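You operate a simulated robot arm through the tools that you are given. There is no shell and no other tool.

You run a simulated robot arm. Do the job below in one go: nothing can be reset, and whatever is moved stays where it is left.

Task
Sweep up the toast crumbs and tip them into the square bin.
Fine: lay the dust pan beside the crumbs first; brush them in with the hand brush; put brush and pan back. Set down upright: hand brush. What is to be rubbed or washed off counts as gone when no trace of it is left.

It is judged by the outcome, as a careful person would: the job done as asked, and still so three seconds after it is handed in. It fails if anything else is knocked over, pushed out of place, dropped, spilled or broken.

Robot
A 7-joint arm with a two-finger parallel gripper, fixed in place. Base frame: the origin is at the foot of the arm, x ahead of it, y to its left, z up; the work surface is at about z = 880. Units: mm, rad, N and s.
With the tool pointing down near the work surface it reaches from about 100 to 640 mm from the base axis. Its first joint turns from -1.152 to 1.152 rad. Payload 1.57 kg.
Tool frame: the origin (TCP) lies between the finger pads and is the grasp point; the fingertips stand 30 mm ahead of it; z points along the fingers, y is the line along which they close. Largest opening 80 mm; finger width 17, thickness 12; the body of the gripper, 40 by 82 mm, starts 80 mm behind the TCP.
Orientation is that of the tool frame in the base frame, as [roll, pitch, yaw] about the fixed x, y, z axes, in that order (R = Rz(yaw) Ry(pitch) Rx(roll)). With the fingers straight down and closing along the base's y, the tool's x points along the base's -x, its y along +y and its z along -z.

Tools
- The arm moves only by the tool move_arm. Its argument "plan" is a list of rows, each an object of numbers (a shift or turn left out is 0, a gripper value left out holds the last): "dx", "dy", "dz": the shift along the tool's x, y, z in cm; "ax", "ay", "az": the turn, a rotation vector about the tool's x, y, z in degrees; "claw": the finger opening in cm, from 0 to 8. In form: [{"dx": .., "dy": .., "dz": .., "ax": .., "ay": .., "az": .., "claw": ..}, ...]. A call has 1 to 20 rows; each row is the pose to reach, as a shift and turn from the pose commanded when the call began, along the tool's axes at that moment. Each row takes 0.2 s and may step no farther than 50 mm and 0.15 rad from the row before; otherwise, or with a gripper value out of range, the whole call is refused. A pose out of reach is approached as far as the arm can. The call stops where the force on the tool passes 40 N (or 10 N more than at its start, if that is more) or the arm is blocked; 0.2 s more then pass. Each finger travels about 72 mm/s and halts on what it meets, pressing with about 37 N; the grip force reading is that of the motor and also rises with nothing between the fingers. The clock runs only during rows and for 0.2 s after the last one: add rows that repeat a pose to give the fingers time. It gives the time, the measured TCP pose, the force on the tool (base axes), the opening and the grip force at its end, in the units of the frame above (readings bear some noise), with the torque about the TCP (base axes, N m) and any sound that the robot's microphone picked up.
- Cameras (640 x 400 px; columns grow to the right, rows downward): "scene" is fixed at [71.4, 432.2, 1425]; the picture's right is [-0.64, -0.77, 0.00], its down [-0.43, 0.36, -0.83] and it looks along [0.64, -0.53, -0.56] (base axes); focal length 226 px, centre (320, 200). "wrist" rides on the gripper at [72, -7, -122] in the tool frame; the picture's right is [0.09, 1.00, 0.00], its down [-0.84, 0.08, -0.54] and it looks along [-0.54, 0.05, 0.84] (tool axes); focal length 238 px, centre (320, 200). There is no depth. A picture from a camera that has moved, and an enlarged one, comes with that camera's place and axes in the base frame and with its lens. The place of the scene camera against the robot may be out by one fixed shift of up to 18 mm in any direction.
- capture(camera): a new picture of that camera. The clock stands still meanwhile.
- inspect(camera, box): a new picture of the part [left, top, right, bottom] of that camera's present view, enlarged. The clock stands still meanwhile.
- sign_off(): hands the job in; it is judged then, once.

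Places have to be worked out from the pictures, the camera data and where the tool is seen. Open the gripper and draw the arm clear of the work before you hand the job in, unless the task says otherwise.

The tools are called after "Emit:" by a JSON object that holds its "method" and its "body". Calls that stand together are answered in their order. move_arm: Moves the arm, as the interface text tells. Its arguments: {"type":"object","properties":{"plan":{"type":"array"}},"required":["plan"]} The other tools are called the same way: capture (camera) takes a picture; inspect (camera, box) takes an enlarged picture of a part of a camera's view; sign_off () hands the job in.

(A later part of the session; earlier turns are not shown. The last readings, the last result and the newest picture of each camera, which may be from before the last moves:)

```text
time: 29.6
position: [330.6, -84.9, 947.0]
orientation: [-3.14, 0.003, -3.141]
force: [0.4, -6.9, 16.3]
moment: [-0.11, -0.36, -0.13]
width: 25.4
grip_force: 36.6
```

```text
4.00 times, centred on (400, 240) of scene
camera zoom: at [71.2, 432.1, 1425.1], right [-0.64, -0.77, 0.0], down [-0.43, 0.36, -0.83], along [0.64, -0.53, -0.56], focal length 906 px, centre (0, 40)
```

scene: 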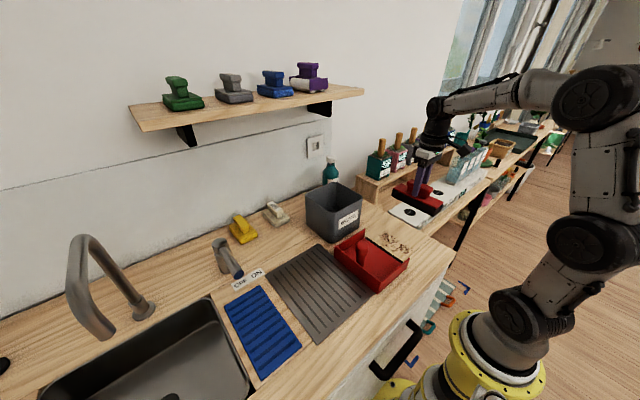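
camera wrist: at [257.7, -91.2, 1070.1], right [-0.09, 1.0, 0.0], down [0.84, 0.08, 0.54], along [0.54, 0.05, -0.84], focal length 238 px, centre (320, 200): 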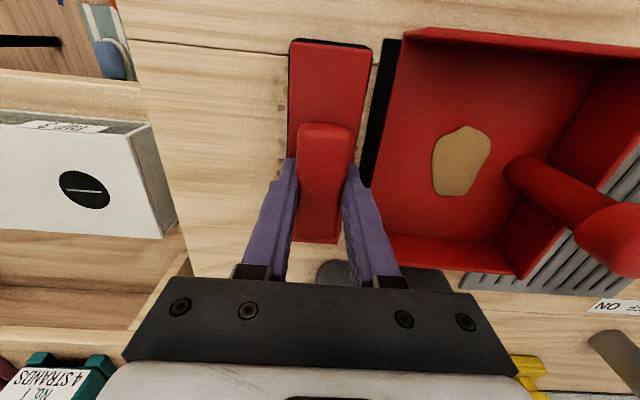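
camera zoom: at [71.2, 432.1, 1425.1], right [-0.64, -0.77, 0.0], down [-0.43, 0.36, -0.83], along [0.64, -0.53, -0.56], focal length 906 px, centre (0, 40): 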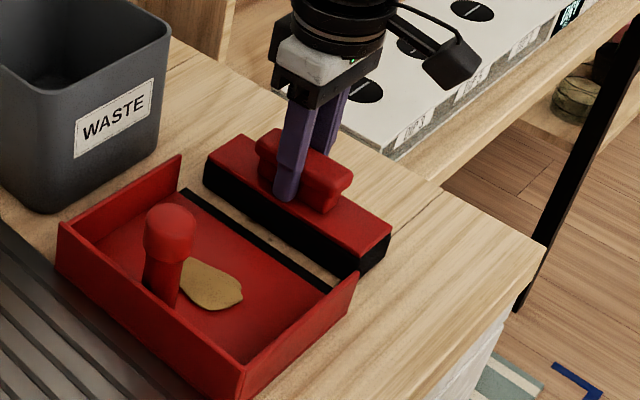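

A pile of crumbs now shows in the pan. I sweep one more centimetre up to the lip, then lift to check the board for remaining traces.

Emit:
{"method": "move_arm", "body": {"plan": [{"dy": 0.5}, {"dy": 1.0}, {"dy": 1.0, "dz": -1}, {"dy": 0, "dz": -4}, {"dy": -3, "dz": -6}, {"dy": -8, "dz": -8}, {"dy": -8, "dz": -8}]}}

Emit:
{"method": "capture", "body": {"camera": "wrist"}}

Emit:
{"method": "inspect", "body": {"camera": "wrist", "box": [350, 30, 470, 210]}}

Emit:
{"method": "inspect", "body": {"camera": "scene", "box": [340, 190, 460, 290]}}

```text
refused: row 6 steps farther than a row can; nothing moved
```

```text
taken
camera wrist: at [257.7, -91.2, 1070.1], right [-0.09, 1.0, 0.0], down [0.84, 0.08, 0.54], along [0.54, 0.05, -0.84], focal length 238 px, centre (320, 200)
```

wrist: 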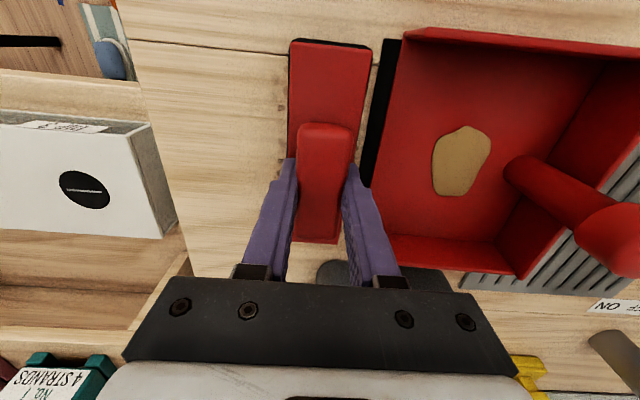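

```text
2.22 times, centred on (410, 120) of wrist
camera zoom: at [257.7, -91.2, 1070.1], right [-0.09, 1.0, 0.0], down [0.84, 0.08, 0.54], along [0.54, 0.05, -0.84], focal length 530 px, centre (120, 378)
```

zoom: 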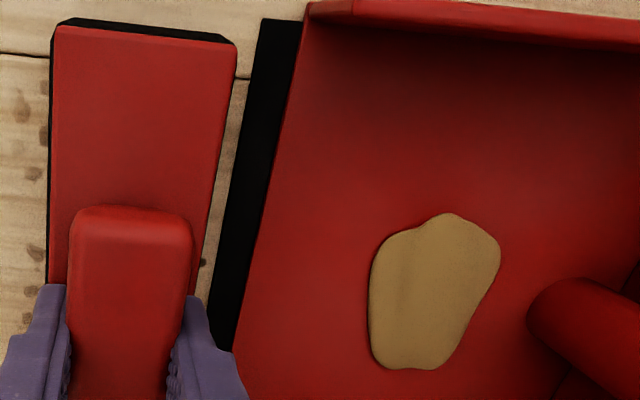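

```text
4.00 times, centred on (400, 240) of scene
camera zoom: at [71.2, 432.1, 1425.1], right [-0.64, -0.77, 0.0], down [-0.43, 0.36, -0.83], along [0.64, -0.53, -0.56], focal length 906 px, centre (0, 40)
```

zoom: 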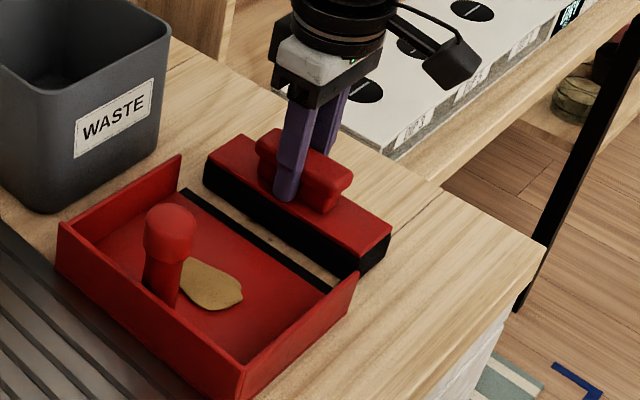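

That call was refused for its step size. Faint traces still show behind the brush, so more strokes are needed. I finish this stroke to just short of the lip and lift.

Emit:
{"method": "move_arm", "body": {"plan": [{"dy": 0.5}, {"dy": 1.0}, {"dy": 1.1, "dz": -1}, {"dy": 0, "dz": -4}, {"dy": -3, "dz": -6}, {"dy": -6, "dz": -8}, {"dy": -8, "dz": -8}, {"dy": -8, "dz": -8}]}}

Emit:
{"method": "capture", "body": {"camera": "wrist"}}

Emit:
{"method": "inspect", "body": {"camera": "wrist", "box": [350, 30, 470, 210]}}

Emit:
{"method": "inspect", "body": {"camera": "scene", "box": [340, 190, 460, 290]}}

```text
time: 31.4
position: [328.8, -164.9, 1027.2]
orientation: [-3.141, 0.001, -3.139]
force: [-0.8, 0.6, -1.2]
moment: [-0.01, 0.03, -0.01]
width: 25.2
grip_force: 36.4
```

```text
taken
camera wrist: at [257.3, -171.1, 1149.7], right [-0.09, 1.0, 0.0], down [0.84, 0.08, 0.54], along [0.54, 0.05, -0.84], focal length 238 px, centre (320, 200)
```

wrist: 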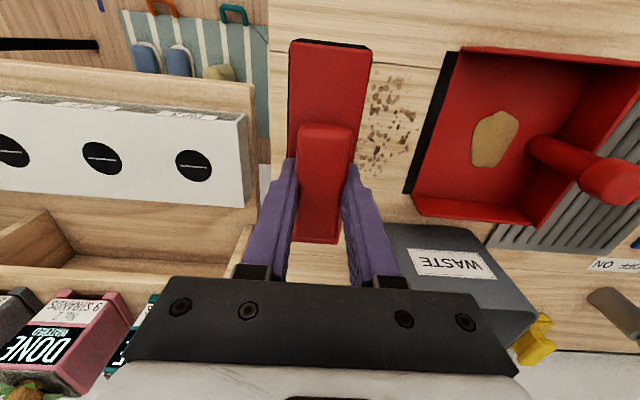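

```text
2.22 times, centred on (410, 120) of wrist
camera zoom: at [257.3, -171.1, 1149.7], right [-0.09, 1.0, 0.0], down [0.84, 0.08, 0.54], along [0.54, 0.05, -0.84], focal length 530 px, centre (120, 378)
```

zoom: 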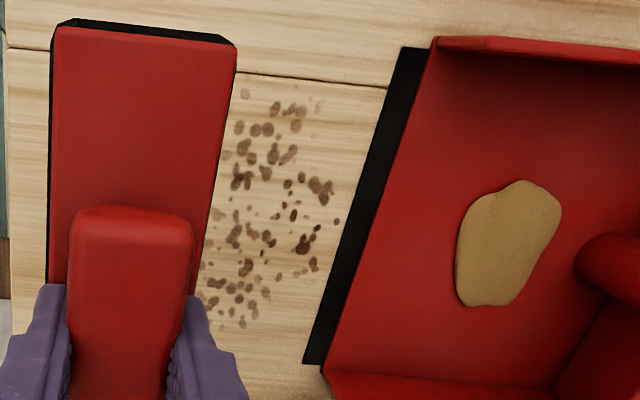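

```text
4.00 times, centred on (400, 240) of scene
camera zoom: at [71.4, 432.2, 1425.0], right [-0.64, -0.77, 0.0], down [-0.43, 0.36, -0.83], along [0.64, -0.53, -0.56], focal length 906 px, centre (0, 40)
```

zoom: 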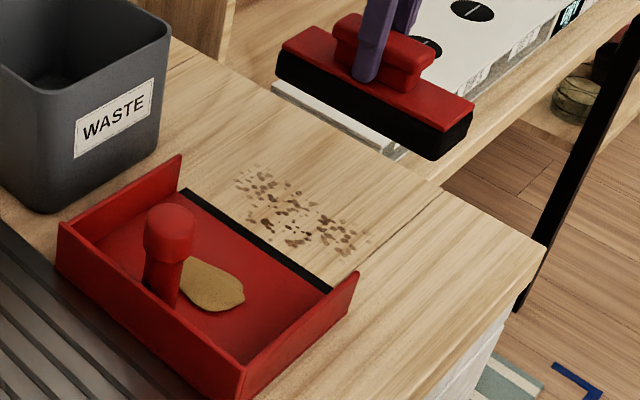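

About half of the traces have faded. I repeat strokes toward the pan with slightly more pressure, lifting on each return.

Emit:
{"method": "move_arm", "body": {"plan": [{"dz": 4}, {"dz": 7.6}, {"dz": 8.08}, {"dz": 8.08, "dy": 1.4}, {"dz": 8.08, "dy": 2.8}, {"dz": 8.08, "dy": 4.2}, {"dz": 8.08, "dy": 5.6}, {"dz": 8.08, "dy": 7}, {"dz": 8.08, "dy": 8.3}, {"dz": 8.08, "dy": 9.4}, {"dz": 8.08, "dy": 9.4}]}}

Emit:
{"method": "inspect", "body": {"camera": "scene", "box": [340, 190, 460, 290]}}

Emit:
{"method": "inspect", "body": {"camera": "wrist", "box": [250, 20, 430, 210]}}

```text
time: 33.8
position: [329.9, -70.6, 947.3]
orientation: [-3.14, 0.007, 3.142]
force: [-0.7, -9.9, 25.5]
moment: [-0.14, -0.24, 0.0]
width: 25.4
grip_force: 37.1
```

```text
4.00 times, centred on (400, 240) of scene
camera zoom: at [71.1, 432.0, 1425.1], right [-0.64, -0.77, 0.0], down [-0.43, 0.36, -0.83], along [0.64, -0.53, -0.56], focal length 906 px, centre (0, 40)
```

zoom: 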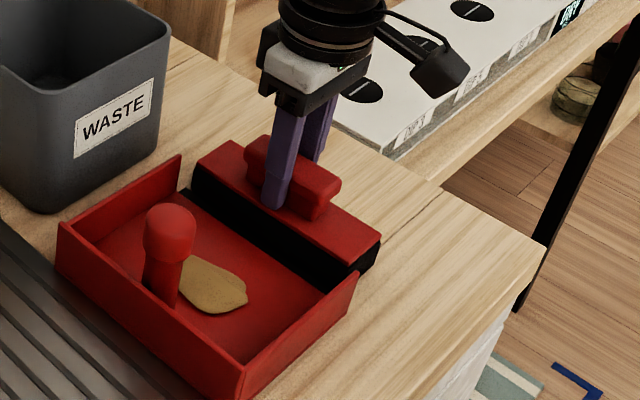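

```text
2.11 times, centred on (340, 115) of wrist
camera zoom: at [258.1, -77.3, 1069.7], right [-0.09, 1.0, 0.0], down [0.83, 0.08, 0.55], along [0.54, 0.05, -0.84], focal length 502 px, centre (278, 379)
```

zoom: 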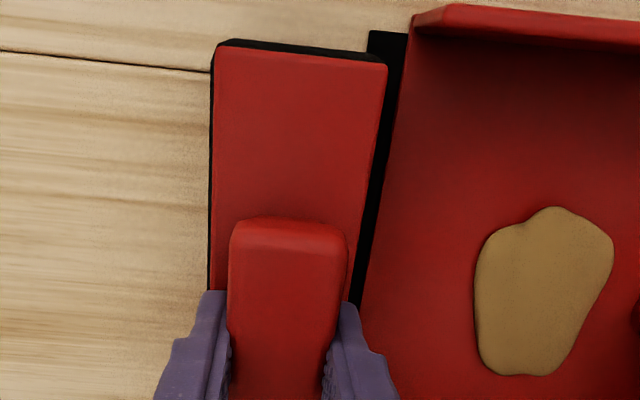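

The area behind the brush looks clean and the brush is up against the lip. I lift and go back to check for any remaining traces.

Emit:
{"method": "move_arm", "body": {"plan": [{"dz": -1}, {"dz": -4}, {"dy": -3, "dz": -6}, {"dy": -6, "dz": -8}, {"dy": -9.5, "dz": -8}, {"dy": -9.5, "dz": -8}]}}

Emit:
{"method": "inspect", "body": {"camera": "wrist", "box": [350, 30, 470, 210]}}

Emit:
{"method": "inspect", "body": {"camera": "scene", "box": [380, 215, 440, 265]}}

```text
time: 35.2
position: [328.6, -166.2, 1027.5]
orientation: [3.141, 0.0, 3.142]
force: [-0.5, -0.5, -0.6]
moment: [0.0, -0.01, 0.03]
width: 25.3
grip_force: 36.9
```

```text
2.22 times, centred on (410, 120) of wrist
camera zoom: at [257.7, -172.8, 1148.6], right [-0.09, 1.0, 0.0], down [0.84, 0.08, 0.54], along [0.54, 0.05, -0.84], focal length 530 px, centre (120, 378)
```

zoom: 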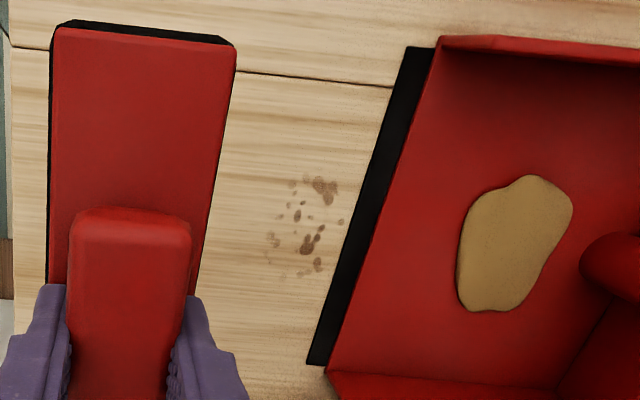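

```text
8.00 times, centred on (410, 240) of scene
camera zoom: at [71.4, 432.2, 1425.0], right [-0.64, -0.77, 0.0], down [-0.43, 0.36, -0.83], along [0.64, -0.53, -0.56], focal length 1812 px, centre (-400, -120)
```

zoom: 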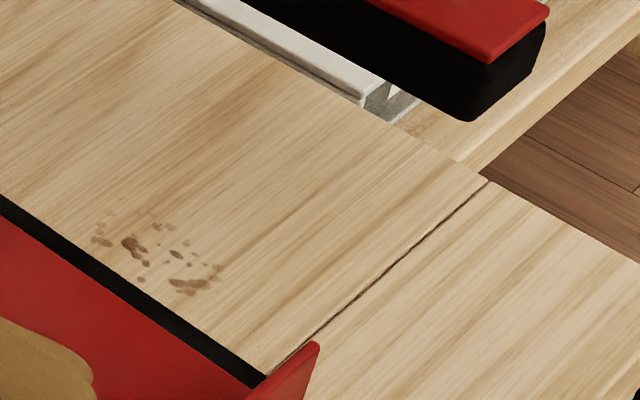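

Only a few faint specks remain near the lip. I make two more strokes over that strip.

Emit:
{"method": "move_arm", "body": {"plan": [{"dy": 1.5, "dz": 4}, {"dy": 3, "dz": 7.6}, {"dy": 3, "dz": 8.05}, {"dy": 4.4, "dz": 8.05}, {"dy": 5.8, "dz": 8.05}, {"dy": 7.2, "dz": 8.05}, {"dy": 8.5, "dz": 8.05}, {"dy": 9.6, "dz": 8.05}, {"dy": 9.6, "dz": 7}, {"dy": 6.5, "dz": 7}, {"dy": 4.5, "dz": 7}, {"dy": 4.5, "dz": 8.05}, {"dy": 5.8, "dz": 8.05}, {"dy": 7.2, "dz": 8.05}, {"dy": 8.5, "dz": 8.05}, {"dy": 9.6, "dz": 8.05}, {"dy": 9.6, "dz": 8.05}]}}

Emit:
{"method": "move_arm", "body": {"plan": [{"dz": -1}, {"dz": -4}, {"dy": -3, "dz": -6}, {"dy": -6, "dz": -8}, {"dy": -9.5, "dz": -8}, {"dy": -9.5, "dz": -8}]}}

Emit:
{"method": "inspect", "body": {"camera": "wrist", "box": [350, 30, 470, 210]}}

Emit:
{"method": "inspect", "body": {"camera": "scene", "box": [370, 215, 430, 265]}}

```text
time: 38.8
position: [330.7, -69.1, 947.4]
orientation: [-3.14, 0.004, 3.14]
force: [0.3, -9.5, 22.4]
moment: [-0.09, 0.54, 0.23]
width: 25.6
grip_force: 36.8
```

```text
time: 40.2
position: [328.6, -165.1, 1026.3]
orientation: [3.141, 0.0, 3.141]
force: [-0.1, 0.7, -0.5]
moment: [0.04, 0.0, 0.02]
width: 25.6
grip_force: 37.1
```

```text
2.22 times, centred on (410, 120) of wrist
camera zoom: at [257.9, -171.5, 1149.4], right [-0.09, 1.0, 0.0], down [0.84, 0.08, 0.54], along [0.54, 0.05, -0.84], focal length 530 px, centre (120, 378)
```

zoom: 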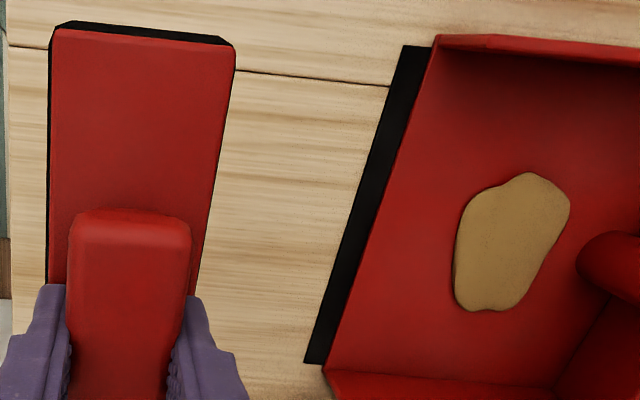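

```text
8.00 times, centred on (400, 240) of scene
camera zoom: at [71.4, 432.2, 1425.0], right [-0.64, -0.77, 0.0], down [-0.43, 0.36, -0.83], along [0.64, -0.53, -0.56], focal length 1812 px, centre (-320, -120)
```

zoom: 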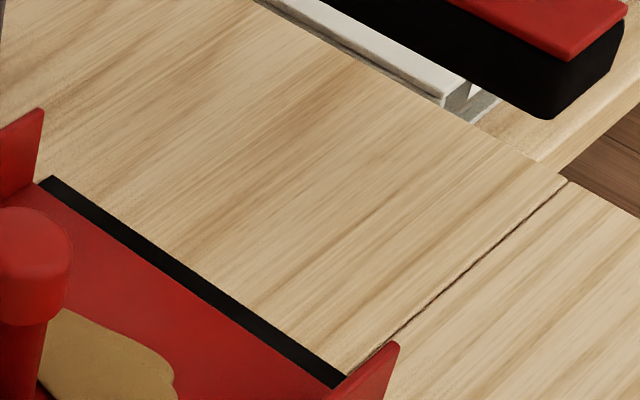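

The board looks clean now. For certainty I make one extra full stroke over the whole patch so no faint trace is left.

Emit:
{"method": "move_arm", "body": {"plan": [{"dz": 4}, {"dz": 7.6}, {"dz": 8.0}, {"dz": 8.0, "dy": 1.4}, {"dz": 8.0, "dy": 2.8}, {"dz": 8.0, "dy": 4.2}, {"dz": 8.0, "dy": 5.6}, {"dz": 8.0, "dy": 7}, {"dz": 8.0, "dy": 8.3}, {"dz": 8.0, "dy": 9.5}, {"dz": 8.0, "dy": 9.5}]}}

Emit:
{"method": "move_arm", "body": {"plan": [{"dz": -1}, {"dz": -4}, {"dy": -3, "dz": -6}, {"dy": -6, "dz": -8}, {"dy": -9.5, "dz": -10}, {"dy": -9.5, "dz": -13}, {"dy": -9.5, "dz": -13}]}}

Emit:
{"method": "inspect", "body": {"camera": "wrist", "box": [350, 30, 510, 190]}}

Emit:
{"method": "inspect", "body": {"camera": "scene", "box": [320, 200, 440, 300]}}

```text
time: 42.6
position: [329.5, -69.9, 946.5]
orientation: [-3.14, 0.004, 3.141]
force: [0.5, -9.0, 21.7]
moment: [-0.09, 0.52, 0.21]
width: 25.6
grip_force: 36.6
```

```text
time: 44.2
position: [328.0, -164.0, 1076.2]
orientation: [3.141, -0.001, 3.141]
force: [-0.7, 0.8, -1.1]
moment: [0.03, -0.01, -0.02]
width: 25.2
grip_force: 36.7
```

```text
2.50 times, centred on (430, 110) of wrist
camera zoom: at [257.6, -170.5, 1198.5], right [-0.09, 1.0, 0.0], down [0.84, 0.08, 0.54], along [0.54, 0.05, -0.84], focal length 596 px, centre (45, 425)
```

zoom: 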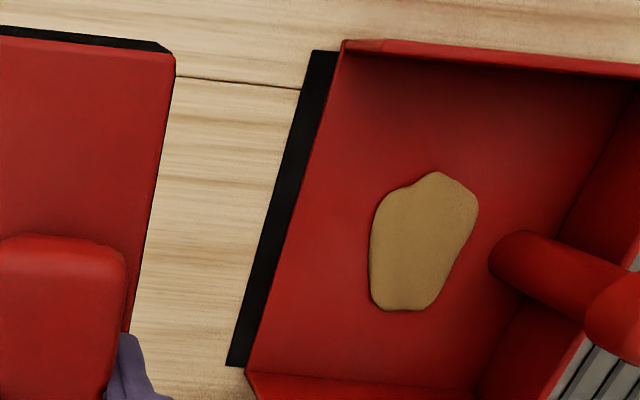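

```text
4.00 times, centred on (380, 250) of scene
camera zoom: at [71.4, 432.2, 1425.0], right [-0.64, -0.77, 0.0], down [-0.43, 0.36, -0.83], along [0.64, -0.53, -0.56], focal length 906 px, centre (80, 0)
```

zoom: 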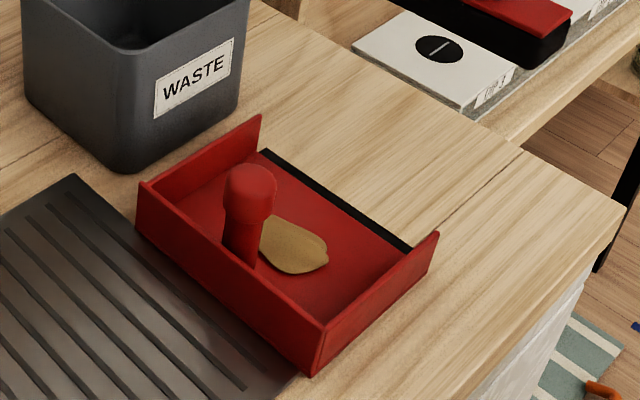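

The board is clean and all the crumbs are in the pan. I carry the brush back above its blue mat at (370, 374).

Emit:
{"method": "move_arm", "body": {"plan": [{"dy": 4.6}, {"dy": 9.3}, {"dy": 14}, {"dy": 18.7}, {"dy": 23.4}, {"dy": 28.1}, {"dy": 32.8}, {"dy": 37.5}, {"dx": -1, "dy": 42}, {"dx": -2.2, "dy": 46.5}, {"dx": -3.4, "dy": 50.8}, {"dx": -4.2, "dy": 53.8}, {"dx": -4.2, "dy": 53.8}, {"dx": -4.2, "dy": 53.8, "dz": 4.5}, {"dx": -4.2, "dy": 53.8, "dz": 9}, {"dx": -4.2, "dy": 53.8, "dz": 11.2}, {"dx": -4.2, "dy": 53.8, "dz": 11.2}]}}

Emit:
{"method": "capture", "body": {"camera": "wrist"}}

Emit:
{"method": "inspect", "body": {"camera": "scene", "box": [210, 250, 330, 370]}}

```text
time: 47.8
position: [371.3, 373.2, 962.4]
orientation: [-3.14, -0.001, 3.141]
force: [-0.9, -0.4, -1.5]
moment: [-0.02, 0.02, 0.02]
width: 25.4
grip_force: 36.7
```

```text
taken
camera wrist: at [300.3, 366.7, 1085.3], right [-0.09, 1.0, 0.0], down [0.84, 0.08, 0.54], along [0.54, 0.05, -0.84], focal length 238 px, centre (320, 200)
```

wrist: 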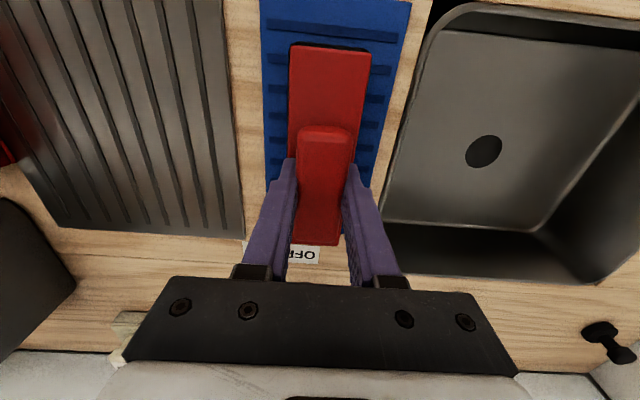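

```text
3.33 times, centred on (270, 310) of scene
camera zoom: at [71.4, 432.2, 1425.0], right [-0.64, -0.77, 0.0], down [-0.43, 0.36, -0.83], along [0.64, -0.53, -0.56], focal length 755 px, centre (487, -167)
```

zoom: 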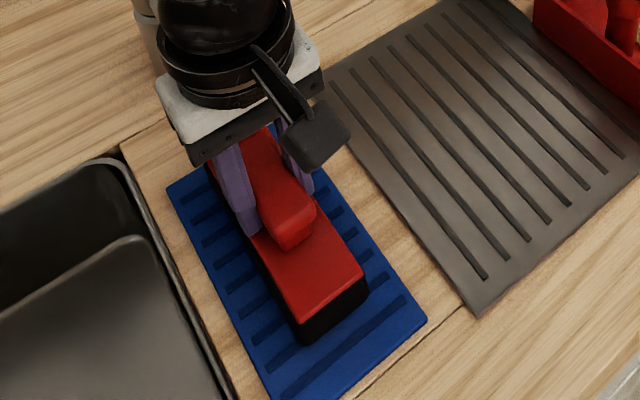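

The brush is over its mat. I lower it to contact.

Emit:
{"method": "move_arm", "body": {"plan": [{"dz": 0.5}, {"dz": 0.8}, {"dz": 0.95}, {"dz": 0.95}]}}

```text
time: 48.8
position: [370.4, 373.9, 954.0]
orientation: [3.142, -0.001, -3.142]
force: [-1.2, -0.5, -0.7]
moment: [-0.02, 0.04, 0.02]
width: 25.5
grip_force: 37.5
```

Emit:
{"method": "move_arm", "body": {"plan": [{"dz": 0.1}, {"dz": 0.2}, {"dz": 0.2}]}}

```text
time: 49.6
position: [371.9, 373.7, 952.2]
orientation: [-3.141, 0.002, -3.141]
force: [-1.3, -0.5, 4.9]
moment: [-0.18, -0.31, -0.07]
width: 25.4
grip_force: 37.0
```

The reading of about 5 N means the brush rests on the mat. I open and rise straight up.

Emit:
{"method": "move_arm", "body": {"plan": [{"claw": 3.5}, {"claw": 5.5}, {"claw": 7}, {"claw": 7}, {"claw": 7}, {"claw": 7, "dz": -3}, {"claw": 7, "dz": -7}, {"claw": 8, "dz": -12}, {"claw": 8, "dz": -12}]}}

Emit:
{"method": "capture", "body": {"camera": "wrist"}}

Emit:
{"method": "inspect", "body": {"camera": "scene", "box": [210, 250, 330, 370]}}

```text
time: 51.6
position: [371.8, 372.7, 1072.3]
orientation: [3.14, 0.0, -3.14]
force: [0.7, 0.4, -0.2]
moment: [0.01, -0.01, -0.02]
width: 80.0
grip_force: 0.1
```

```text
taken
camera wrist: at [300.9, 366.6, 1194.9], right [-0.09, 1.0, 0.0], down [0.84, 0.08, 0.54], along [0.54, 0.05, -0.84], focal length 238 px, centre (320, 200)
```

wrist: 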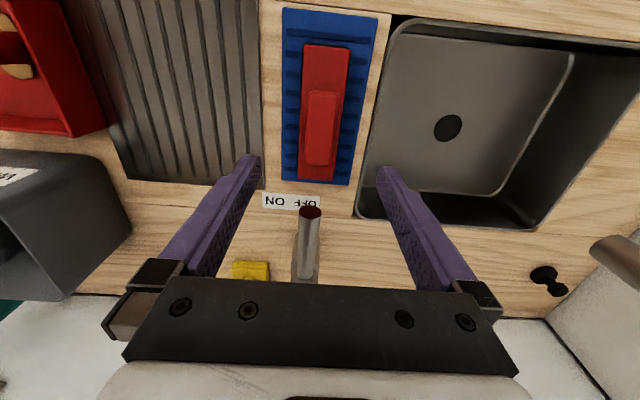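

```text
3.33 times, centred on (270, 310) of scene
camera zoom: at [71.4, 432.2, 1425.0], right [-0.64, -0.77, 0.0], down [-0.43, 0.36, -0.83], along [0.64, -0.53, -0.56], focal length 755 px, centre (487, -167)
```

zoom: 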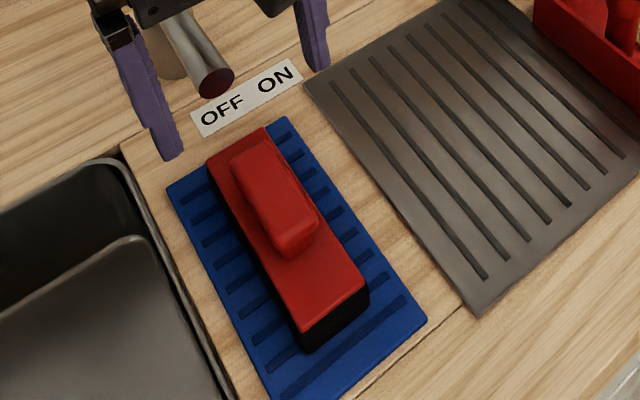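

The brush stands upright on its mat. Now back above the pan's knob at about (328, 81) to take the pan with the crumbs.

Emit:
{"method": "move_arm", "body": {"plan": [{"dx": 0.7, "dy": -4.5}, {"dx": 1.4, "dy": -9}, {"dx": 2.1, "dy": -13.5}, {"dx": 2.8, "dy": -18}, {"dx": 3.5, "dy": -22.5}, {"dx": 4.2, "dy": -27}, {"dx": 4.4, "dy": -29.2}, {"dx": 4.4, "dy": -29.2}]}}

Emit:
{"method": "capture", "body": {"camera": "wrist"}}

Emit:
{"method": "inspect", "body": {"camera": "wrist", "box": [190, 20, 380, 200]}}

```text
time: 53.4
position: [326.4, 80.8, 1071.6]
orientation: [3.141, -0.002, -3.141]
force: [-0.6, -0.4, -1.2]
moment: [0.01, -0.04, 0.0]
width: 79.8
grip_force: 0.0
```

```text
taken
camera wrist: at [255.4, 74.7, 1195.1], right [-0.09, 1.0, 0.0], down [0.84, 0.08, 0.54], along [0.54, 0.05, -0.84], focal length 238 px, centre (320, 200)
```

wrist: 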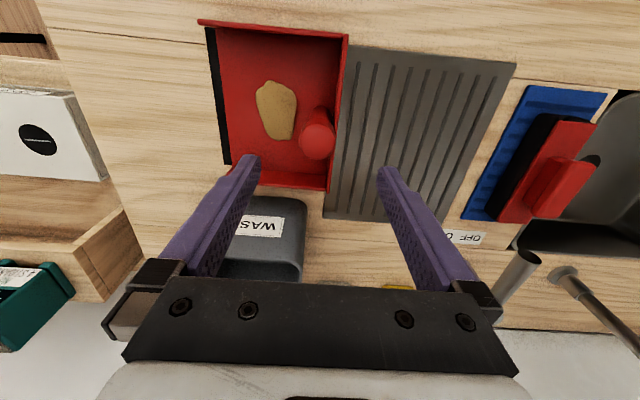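

```text
2.22 times, centred on (285, 110) of wrist
camera zoom: at [255.4, 74.7, 1195.1], right [-0.09, 1.0, 0.0], down [0.84, 0.08, 0.54], along [0.54, 0.05, -0.84], focal length 530 px, centre (398, 400)
```

zoom: 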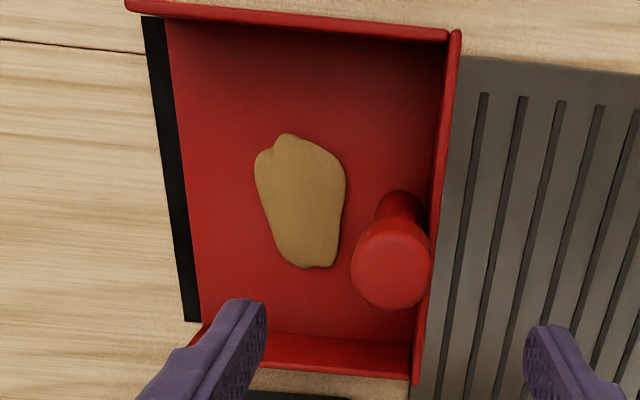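

The knob is at about (330, 79.5) and the pile lies in the middle of the pan. I align, descend to z ≈ 968 and grip.

Emit:
{"method": "move_arm", "body": {"plan": [{"dx": -0.3, "dy": -0.1, "dz": 4}, {"dx": -0.3, "dy": -0.1, "dz": 8}, {"dx": -0.3, "dy": -0.1, "dz": 10.3}, {"dx": -0.3, "dy": -0.1, "dz": 10.3}, {"dx": -0.3, "dy": -0.1, "dz": 10.3, "claw": 5.5}, {"dx": -0.3, "dy": -0.1, "dz": 10.3, "claw": 4}, {"dx": -0.3, "dy": -0.1, "dz": 10.3, "claw": 2.3}, {"dx": -0.3, "dy": -0.1, "dz": 10.3, "claw": 2.3}, {"dx": -0.3, "dy": -0.1, "dz": 10.3, "claw": 2.3}, {"dx": -0.3, "dy": -0.1, "dz": 10.3, "claw": 2.3}]}}

Emit:
{"method": "inspect", "body": {"camera": "scene", "box": [320, 200, 440, 300]}}

Emit:
{"method": "capture", "body": {"camera": "wrist"}}

```text
time: 55.6
position: [329.8, 80.5, 970.2]
orientation: [3.141, -0.001, -3.141]
force: [0.2, 0.1, -0.7]
moment: [0.23, -0.02, 0.01]
width: 29.1
grip_force: 36.9
```

```text
4.00 times, centred on (380, 250) of scene
camera zoom: at [71.4, 432.2, 1425.0], right [-0.64, -0.77, 0.0], down [-0.43, 0.36, -0.83], along [0.64, -0.53, -0.56], focal length 906 px, centre (80, 0)
```

zoom: 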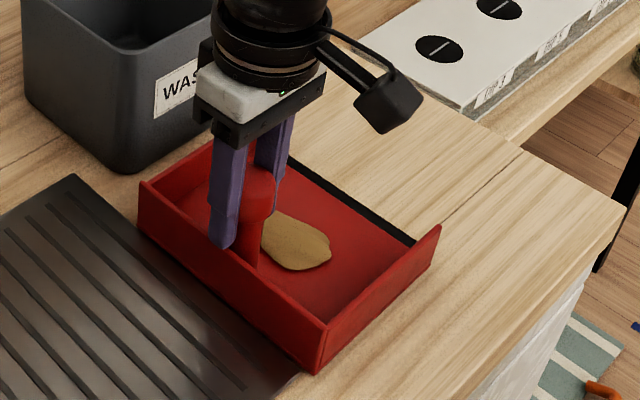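

```text
taken
camera wrist: at [259.2, 73.3, 1092.0], right [-0.09, 1.0, 0.0], down [0.84, 0.08, 0.54], along [0.54, 0.05, -0.84], focal length 238 px, centre (320, 200)
```

wrist: 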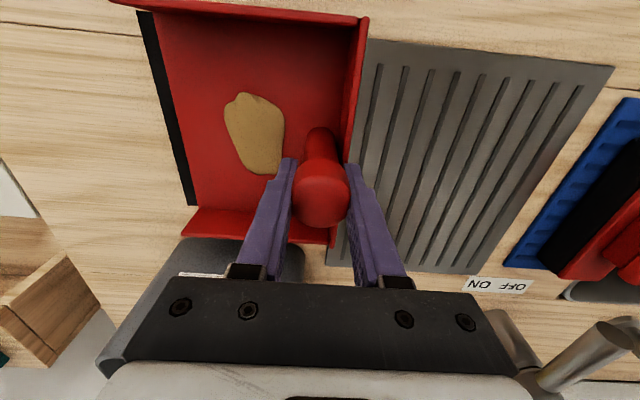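

Gripped. I lift slowly a few centimetres, check that it stays level, and look at the table where the lip was.

Emit:
{"method": "move_arm", "body": {"plan": [{"dz": -0.5}, {"dz": -1.5}, {"dz": -3}, {"dz": -5}, {"dz": -7}, {"dz": -9}, {"dz": -9}]}}

Emit:
{"method": "inspect", "body": {"camera": "scene", "box": [300, 180, 460, 300]}}

Emit:
{"method": "capture", "body": {"camera": "wrist"}}

```text
time: 57.2
position: [329.2, 80.3, 1059.2]
orientation: [3.141, 0.002, 3.141]
force: [0.0, -0.6, -1.1]
moment: [-0.06, 0.03, 0.02]
width: 29.3
grip_force: 37.3
```

```text
3.33 times, centred on (380, 240) of scene
camera zoom: at [71.4, 432.2, 1425.0], right [-0.64, -0.77, 0.0], down [-0.43, 0.36, -0.83], along [0.64, -0.53, -0.56], focal length 755 px, centre (120, 67)
```

zoom: 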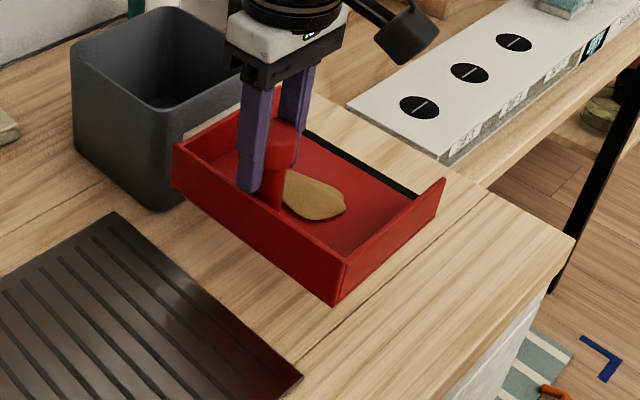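

```text
taken
camera wrist: at [258.5, 74.1, 1182.2], right [-0.09, 1.0, 0.0], down [0.84, 0.08, 0.54], along [0.54, 0.05, -0.84], focal length 238 px, centre (320, 200)
```

wrist: 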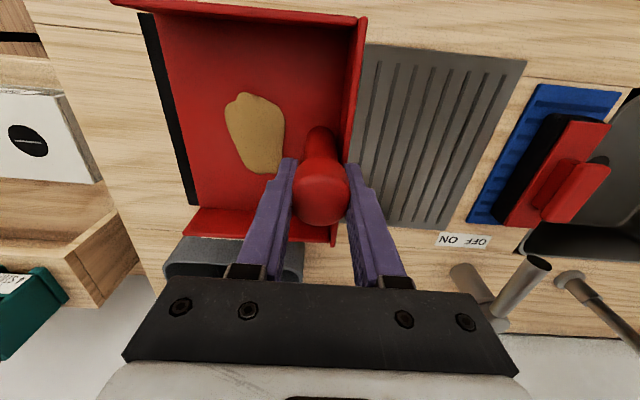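

The pan is level with the pile steady. I raise it to about z 1160, above the bin rim, and shift to about (400, 40).

Emit:
{"method": "move_arm", "body": {"plan": [{"dz": -3}, {"dz": -6.5}, {"dz": -10}, {"dz": -10, "dx": -2, "dy": -1}, {"dz": -10, "dx": -4.5, "dy": -2.5}, {"dz": -10, "dx": -7, "dy": -4}, {"dz": -10, "dx": -7, "dy": -4}]}}

```text
time: 58.8
position: [399.7, 38.8, 1161.7]
orientation: [3.141, -0.001, 3.141]
force: [-0.6, -1.0, -1.3]
moment: [-0.04, 0.01, 0.01]
width: 29.0
grip_force: 36.9
```

Now I turn the pan about the vertical by 90° so that its mouth faces the robot. That lets the arm lean back when tipping.

Emit:
{"method": "move_arm", "body": {"plan": [{"az": 6}, {"az": 12}, {"az": 18}, {"az": 24}, {"az": 30}, {"az": 36}, {"az": 42}, {"az": 48}, {"az": 54}, {"az": 60}, {"az": 66}, {"az": 72}, {"az": 78}, {"az": 84}, {"az": 90}, {"az": 90}]}}

Emit:
{"method": "capture", "body": {"camera": "scene"}}

Emit:
{"method": "capture", "body": {"camera": "wrist"}}

```text
time: 62.2
position: [399.0, 40.4, 1158.7]
orientation: [-3.14, 0.001, 1.57]
force: [-0.2, 0.0, -1.9]
moment: [0.04, 0.09, 0.01]
width: 29.0
grip_force: 37.3
```

```text
taken
```

scene: 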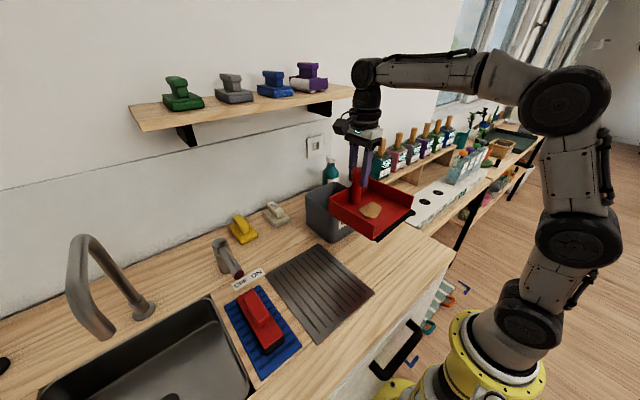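

```text
taken
camera wrist: at [393.8, 112.8, 1281.9], right [1.0, 0.09, 0.0], down [0.08, -0.84, 0.54], along [0.05, -0.54, -0.84], focal length 238 px, centre (320, 200)
```

wrist: 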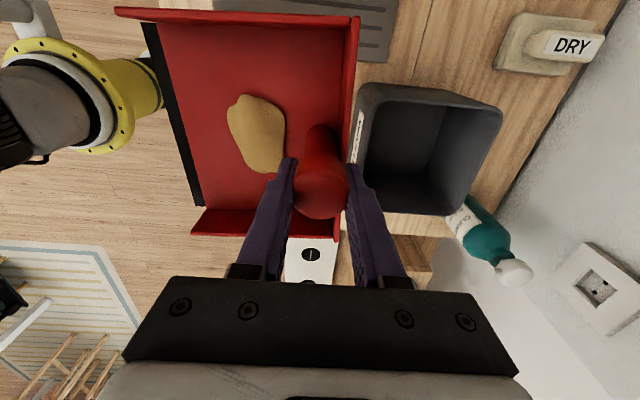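

The pan turned cleanly. The wall shelf overhangs the bin area, so I zoom in to locate its front edge before choosing the tipping pose.

Emit:
{"method": "inspect", "body": {"camera": "scene", "box": [110, 50, 400, 230]}}

Emit:
{"method": "inspect", "body": {"camera": "scene", "box": [280, 50, 430, 250]}}

```text
2.21 times, centred on (255, 140) of scene
camera zoom: at [71.4, 432.2, 1425.0], right [-0.64, -0.77, 0.0], down [-0.43, 0.36, -0.83], along [0.64, -0.53, -0.56], focal length 500 px, centre (463, 332)
```

zoom: 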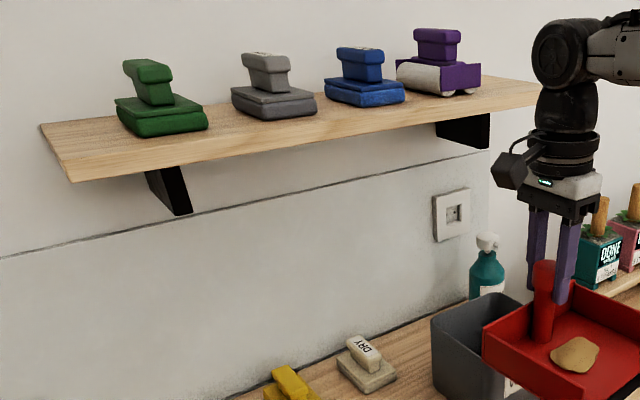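

```text
2.00 times, centred on (355, 150) of scene
camera zoom: at [71.4, 432.2, 1425.0], right [-0.64, -0.77, 0.0], down [-0.43, 0.36, -0.83], along [0.64, -0.53, -0.56], focal length 453 px, centre (250, 300)
```

zoom: 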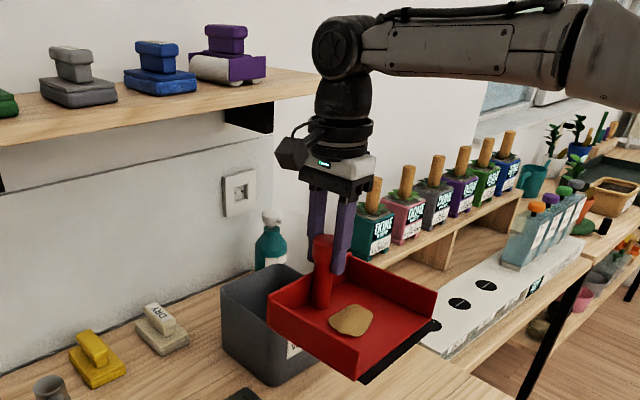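

The shelf's front edge is at x ≈ 535, z ≈ 1313–1325, so a vertical hand cannot get over the bin centre. I'll set the pan down again with its mouth toward −y and regrip with the hand leaning back about 25°. First I turn the pan back.

Emit:
{"method": "move_arm", "body": {"plan": [{"az": -6}, {"az": -12}, {"az": -18}, {"az": -24}, {"az": -30}, {"az": -36}, {"az": -42}, {"az": -48}, {"az": -54}, {"az": -60}, {"az": -66}, {"az": -72}, {"az": -78}, {"az": -84}, {"az": -90}, {"az": -90}]}}

Emit:
{"method": "move_arm", "body": {"plan": [{"dx": 3, "dy": 1}, {"dx": 7, "dy": 2}, {"dx": 7, "dy": 2, "dz": 4}, {"dx": 7, "dy": 2, "dz": 8}, {"dx": 7, "dy": 2, "dz": 12}, {"dx": 7, "dy": 2, "dz": 15}, {"dx": 7, "dy": 2, "dz": 17}, {"dx": 7, "dy": 2, "dz": 17}]}}

Emit:
{"method": "inspect", "body": {"camera": "scene", "box": [320, 190, 440, 300]}}

```text
time: 65.6
position: [398.9, 40.9, 1159.6]
orientation: [3.141, 0.0, -3.141]
force: [0.5, 0.3, -2.6]
moment: [0.09, 0.01, 0.04]
width: 28.9
grip_force: 37.2
```

```text
time: 67.4
position: [330.5, 59.9, 989.4]
orientation: [-3.141, 0.001, 3.14]
force: [0.1, -1.1, -1.4]
moment: [0.08, 0.05, -0.02]
width: 28.9
grip_force: 36.4
```

```text
3.64 times, centred on (380, 245) of scene
camera zoom: at [71.4, 432.2, 1425.0], right [-0.64, -0.77, 0.0], down [-0.43, 0.36, -0.83], along [0.64, -0.53, -0.56], focal length 824 px, centre (102, 36)
```

zoom: 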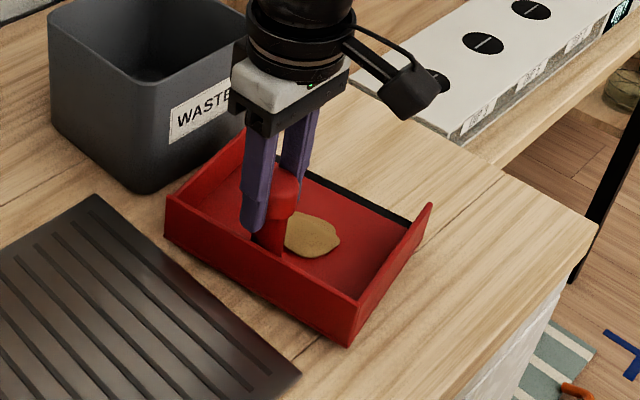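

The pan is above clear counter, away from the mat. I lower it gently until it rests.

Emit:
{"method": "move_arm", "body": {"plan": [{"dz": 1.0}, {"dz": 1.6}, {"dz": 1.9}, {"dz": 1.9}]}}

```text
time: 68.4
position: [332.5, 61.1, 972.2]
orientation: [3.14, 0.01, -3.142]
force: [-0.2, -1.8, 27.8]
moment: [-0.12, -0.02, -0.29]
width: 29.3
grip_force: 36.5
```

Contact comes at 972, a little early, so the pan may have tipped or slipped slightly in the grip. I look before releasing.

Emit:
{"method": "inspect", "body": {"camera": "scene", "box": [320, 190, 440, 300]}}

Emit:
{"method": "capture", "body": {"camera": "wrist"}}

```text
3.64 times, centred on (380, 245) of scene
camera zoom: at [71.2, 432.1, 1425.1], right [-0.64, -0.77, 0.0], down [-0.43, 0.36, -0.83], along [0.64, -0.53, -0.56], focal length 824 px, centre (102, 36)
```

zoom: 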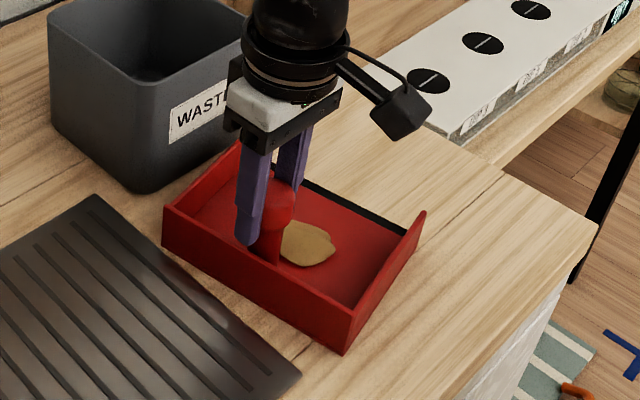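

```text
taken
camera wrist: at [259.6, 53.7, 1094.3], right [-0.09, 1.0, 0.0], down [0.83, 0.08, 0.55], along [0.55, 0.05, -0.84], focal length 238 px, centre (320, 200)
```

wrist: 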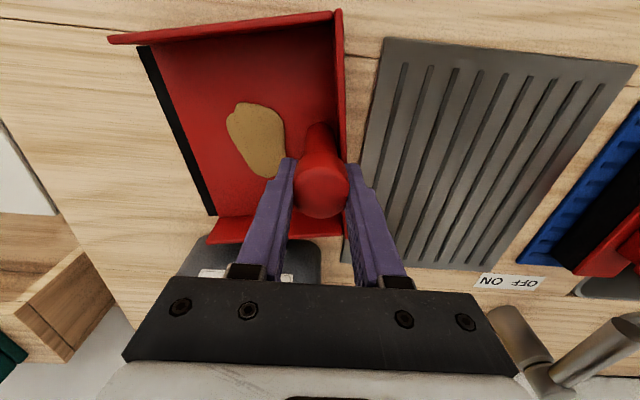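

The pan has turned about 10° in the grip around its round post. I lift slightly, turn it back straight, set it down and release.

Emit:
{"method": "move_arm", "body": {"plan": [{"dz": -0.8}, {"dz": -1.5}, {"dz": -1.5, "az": 3}, {"dz": -1.5, "az": 6}, {"dz": -1.5, "az": 8.5}, {"dz": -1.5, "az": 10.5}, {"dz": -1.0, "az": 10.5}, {"dz": -0.5, "az": 10.5}, {"dz": -0.15, "az": 10.5}, {"dz": -0.15, "az": 10.5}]}}

Emit:
{"method": "capture", "body": {"camera": "wrist"}}

Emit:
{"method": "inspect", "body": {"camera": "scene", "box": [320, 190, 440, 300]}}

```text
time: 70.6
position: [329.6, 60.6, 972.6]
orientation: [-3.14, 0.002, 2.957]
force: [0.3, 0.7, 4.4]
moment: [0.02, 0.66, -0.11]
width: 28.7
grip_force: 37.9
```

```text
taken
camera wrist: at [258.8, 67.0, 1094.8], right [0.09, 1.0, 0.0], down [0.84, -0.08, 0.54], along [0.54, -0.05, -0.84], focal length 238 px, centre (320, 200)
```

wrist: 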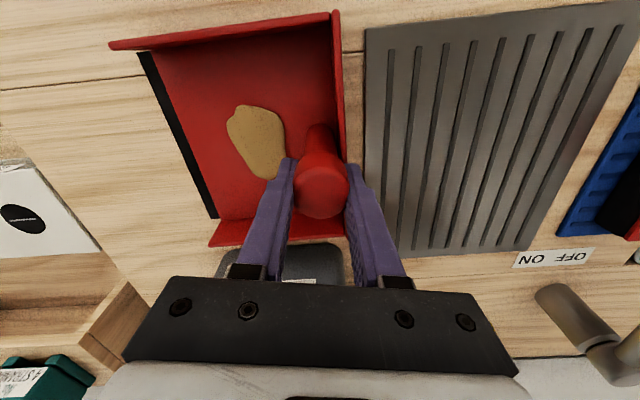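

```text
3.64 times, centred on (380, 245) of scene
camera zoom: at [71.4, 432.2, 1425.0], right [-0.64, -0.77, 0.0], down [-0.43, 0.36, -0.83], along [0.64, -0.53, -0.56], focal length 824 px, centre (102, 36)
```

zoom: 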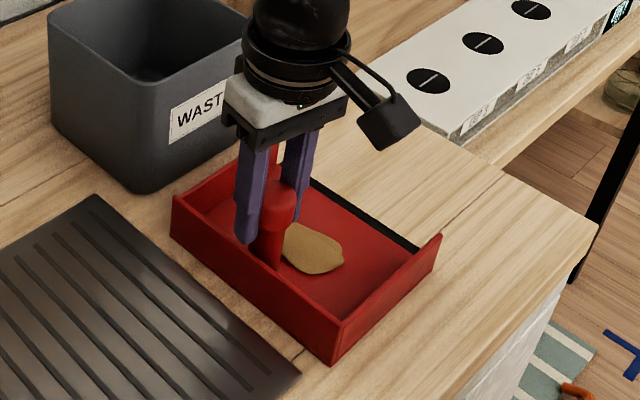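

The pan is straight and touching down (4 N). I open, rise clear of the knob, and straighten the hand.

Emit:
{"method": "move_arm", "body": {"plan": [{"claw": 4}, {"claw": 6}, {"claw": 7.5}, {"claw": 7.5}, {"claw": 7.5}, {"dz": -3}, {"dz": -7}, {"dz": -10, "az": -3.5}, {"dz": -10, "az": -7}, {"dz": -10, "az": -10.5}, {"dz": -10, "az": -10.5}]}}

Emit:
{"method": "move_arm", "body": {"plan": [{"ay": -5}, {"ay": -10}, {"ay": -15}, {"ay": -20}, {"ay": -25}, {"ay": -25}]}}

Emit:
{"method": "capture", "body": {"camera": "wrist"}}

Emit:
{"method": "capture", "body": {"camera": "scene"}}

```text
time: 73.0
position: [330.5, 60.8, 1072.6]
orientation: [3.141, 0.001, -3.141]
force: [-1.2, 0.7, 0.3]
moment: [0.0, 0.01, -0.03]
width: 75.0
grip_force: 0.1
```

```text
time: 74.4
position: [330.3, 59.9, 1071.8]
orientation: [-3.141, 0.441, 3.141]
force: [0.5, -0.8, -0.2]
moment: [0.0, 0.01, 0.01]
width: 75.1
grip_force: 0.1
```

```text
taken
camera wrist: at [214.0, 54.0, 1152.6], right [-0.08, 1.0, -0.04], down [0.53, 0.08, 0.85], along [0.84, 0.05, -0.53], focal length 238 px, centre (320, 200)
```

wrist: 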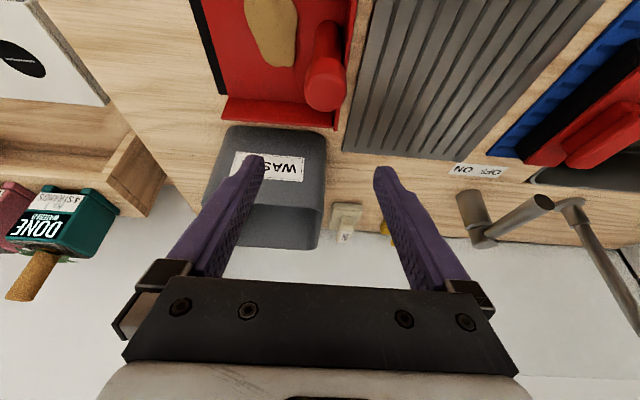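

```text
taken
```

scene: 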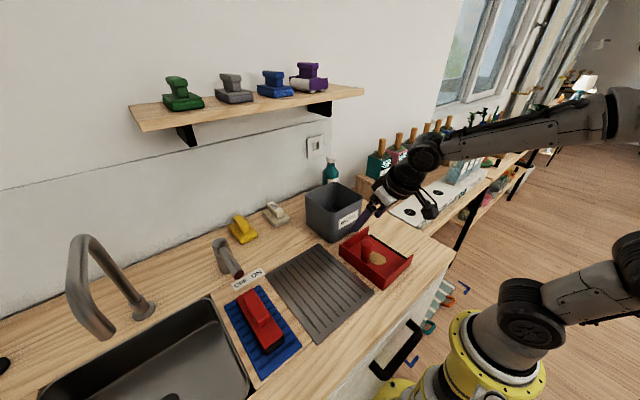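

The hand now leans back 25° and the knob is at about (332, 61). I descend vertically in base axes to z ≈ 969 around the knob.

Emit:
{"method": "move_arm", "body": {"plan": [{"dx": 1.7, "dy": 0.05, "dz": 3.75}, {"dx": 3.2, "dy": 0.1, "dz": 7.0}, {"dx": 4.0, "dy": 0.1, "dz": 8.8}, {"dx": 4.24, "dy": 0.1, "dz": 9.33}, {"dx": 4.24, "dy": 0.1, "dz": 9.33}]}}

Emit:
{"method": "inspect", "body": {"camera": "scene", "box": [320, 190, 440, 300]}}

Emit:
{"method": "capture", "body": {"camera": "wrist"}}

```text
time: 75.6
position: [331.0, 62.0, 969.3]
orientation: [3.139, 0.436, -3.141]
force: [0.3, -0.1, 0.6]
moment: [0.0, -0.01, -0.02]
width: 75.0
grip_force: 0.0
```

```text
3.64 times, centred on (380, 245) of scene
camera zoom: at [71.4, 432.2, 1425.0], right [-0.64, -0.77, 0.0], down [-0.43, 0.36, -0.83], along [0.64, -0.53, -0.56], focal length 824 px, centre (102, 36)
```

zoom: 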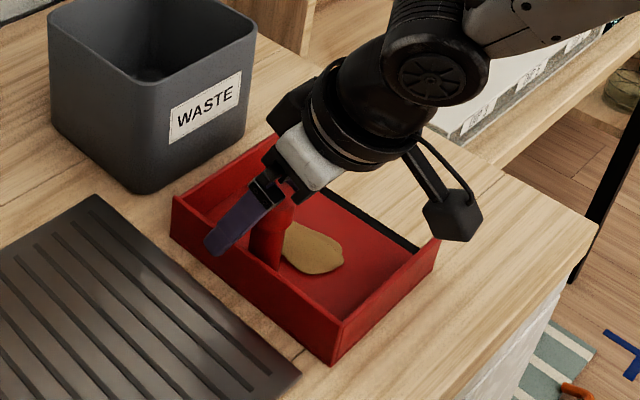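

```text
taken
camera wrist: at [215.1, 55.4, 1049.7], right [-0.08, 1.0, -0.04], down [0.53, 0.08, 0.84], along [0.84, 0.05, -0.53], focal length 238 px, centre (320, 200)
```

wrist: 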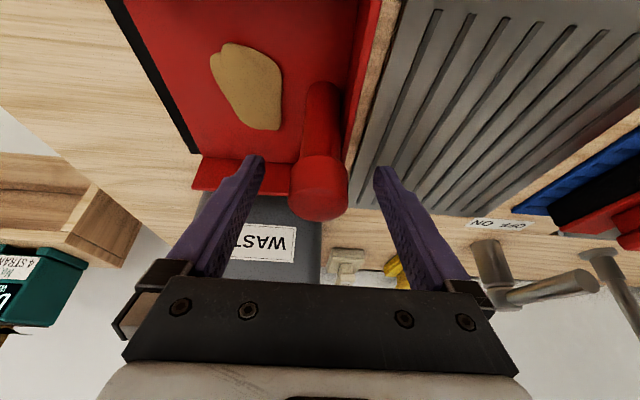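

The knob is centred between the fingers and the tips clear the back wall. I close the grip.

Emit:
{"method": "move_arm", "body": {"plan": [{"claw": 5.5}, {"claw": 4}, {"claw": 2.3}, {"claw": 2.3}, {"claw": 2.3}, {"claw": 2.3}]}}

Emit:
{"method": "move_arm", "body": {"plan": [{"dx": -0.21, "dz": -0.45}, {"dx": -0.6, "dz": -1.35}, {"dx": -1.27, "dz": -2.7}, {"dx": -1.27, "dz": -2.7}]}}

Emit:
{"method": "inspect", "body": {"camera": "scene", "box": [320, 190, 440, 300]}}

Emit:
{"method": "capture", "body": {"camera": "wrist"}}

```text
time: 77.0
position: [331.4, 62.8, 969.0]
orientation: [-3.142, 0.436, -3.14]
force: [0.7, -0.4, 1.4]
moment: [-0.19, 0.04, -0.05]
width: 29.4
grip_force: 37.3
```

```text
time: 78.0
position: [332.2, 61.6, 998.6]
orientation: [-3.141, 0.436, 3.141]
force: [-0.1, -0.4, -1.6]
moment: [0.08, -0.01, -0.03]
width: 29.4
grip_force: 36.9
```

```text
3.64 times, centred on (380, 245) of scene
camera zoom: at [71.4, 432.2, 1425.0], right [-0.64, -0.77, 0.0], down [-0.43, 0.36, -0.83], along [0.64, -0.53, -0.56], focal length 824 px, centre (102, 36)
```

zoom: 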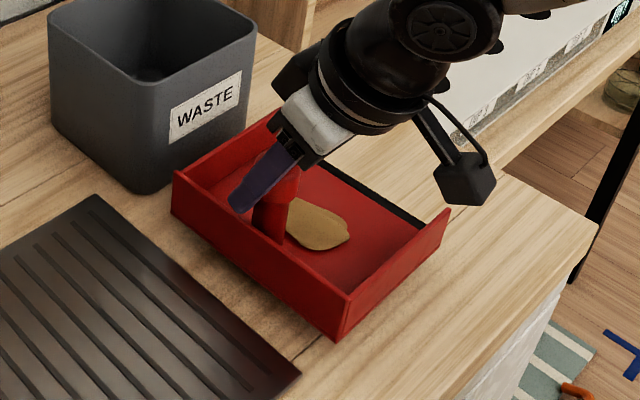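

```text
taken
camera wrist: at [215.2, 55.2, 1079.6], right [-0.08, 1.0, -0.04], down [0.53, 0.08, 0.84], along [0.84, 0.05, -0.53], focal length 238 px, centre (320, 200)
```

wrist: 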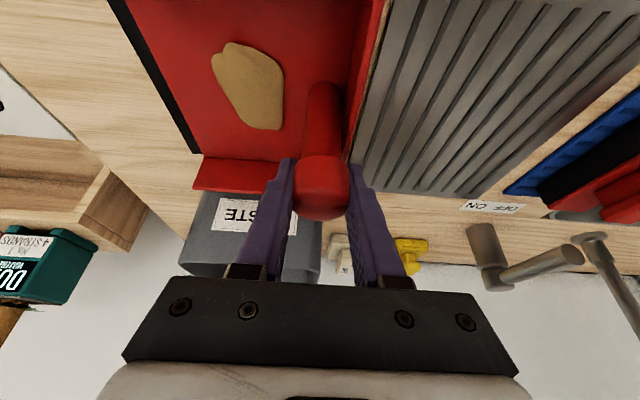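

The pan is level in the leaning grip. I raise it above the rim to z ≈ 1145 and carry it level over the bin, to TCP (523, 100), so the lip is already inside the bin outline.

Emit:
{"method": "move_arm", "body": {"plan": [{"dx": -1.55, "dz": -3.32}, {"dx": -3.1, "dz": -6.64}, {"dx": -4.64, "dz": -9.96}, {"dx": -6.19, "dz": -13.28}, {"dx": -6.19, "dz": -13.28}]}}

Emit:
{"method": "capture", "body": {"camera": "scene"}}

```text
time: 79.2
position: [331.2, 61.1, 1146.4]
orientation: [-3.141, 0.437, -3.142]
force: [-1.0, -0.7, -2.2]
moment: [0.08, 0.04, 0.03]
width: 29.2
grip_force: 37.0
```

```text
taken
```

scene: 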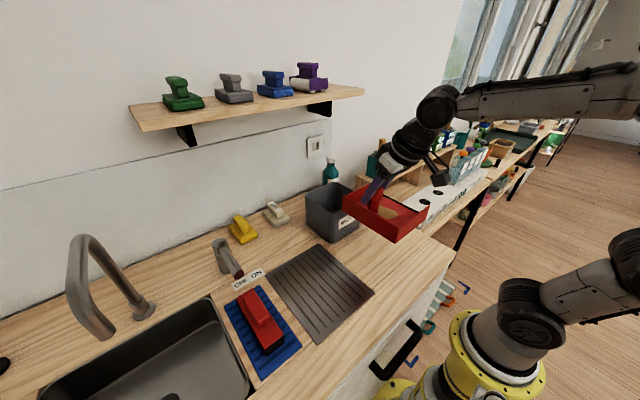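

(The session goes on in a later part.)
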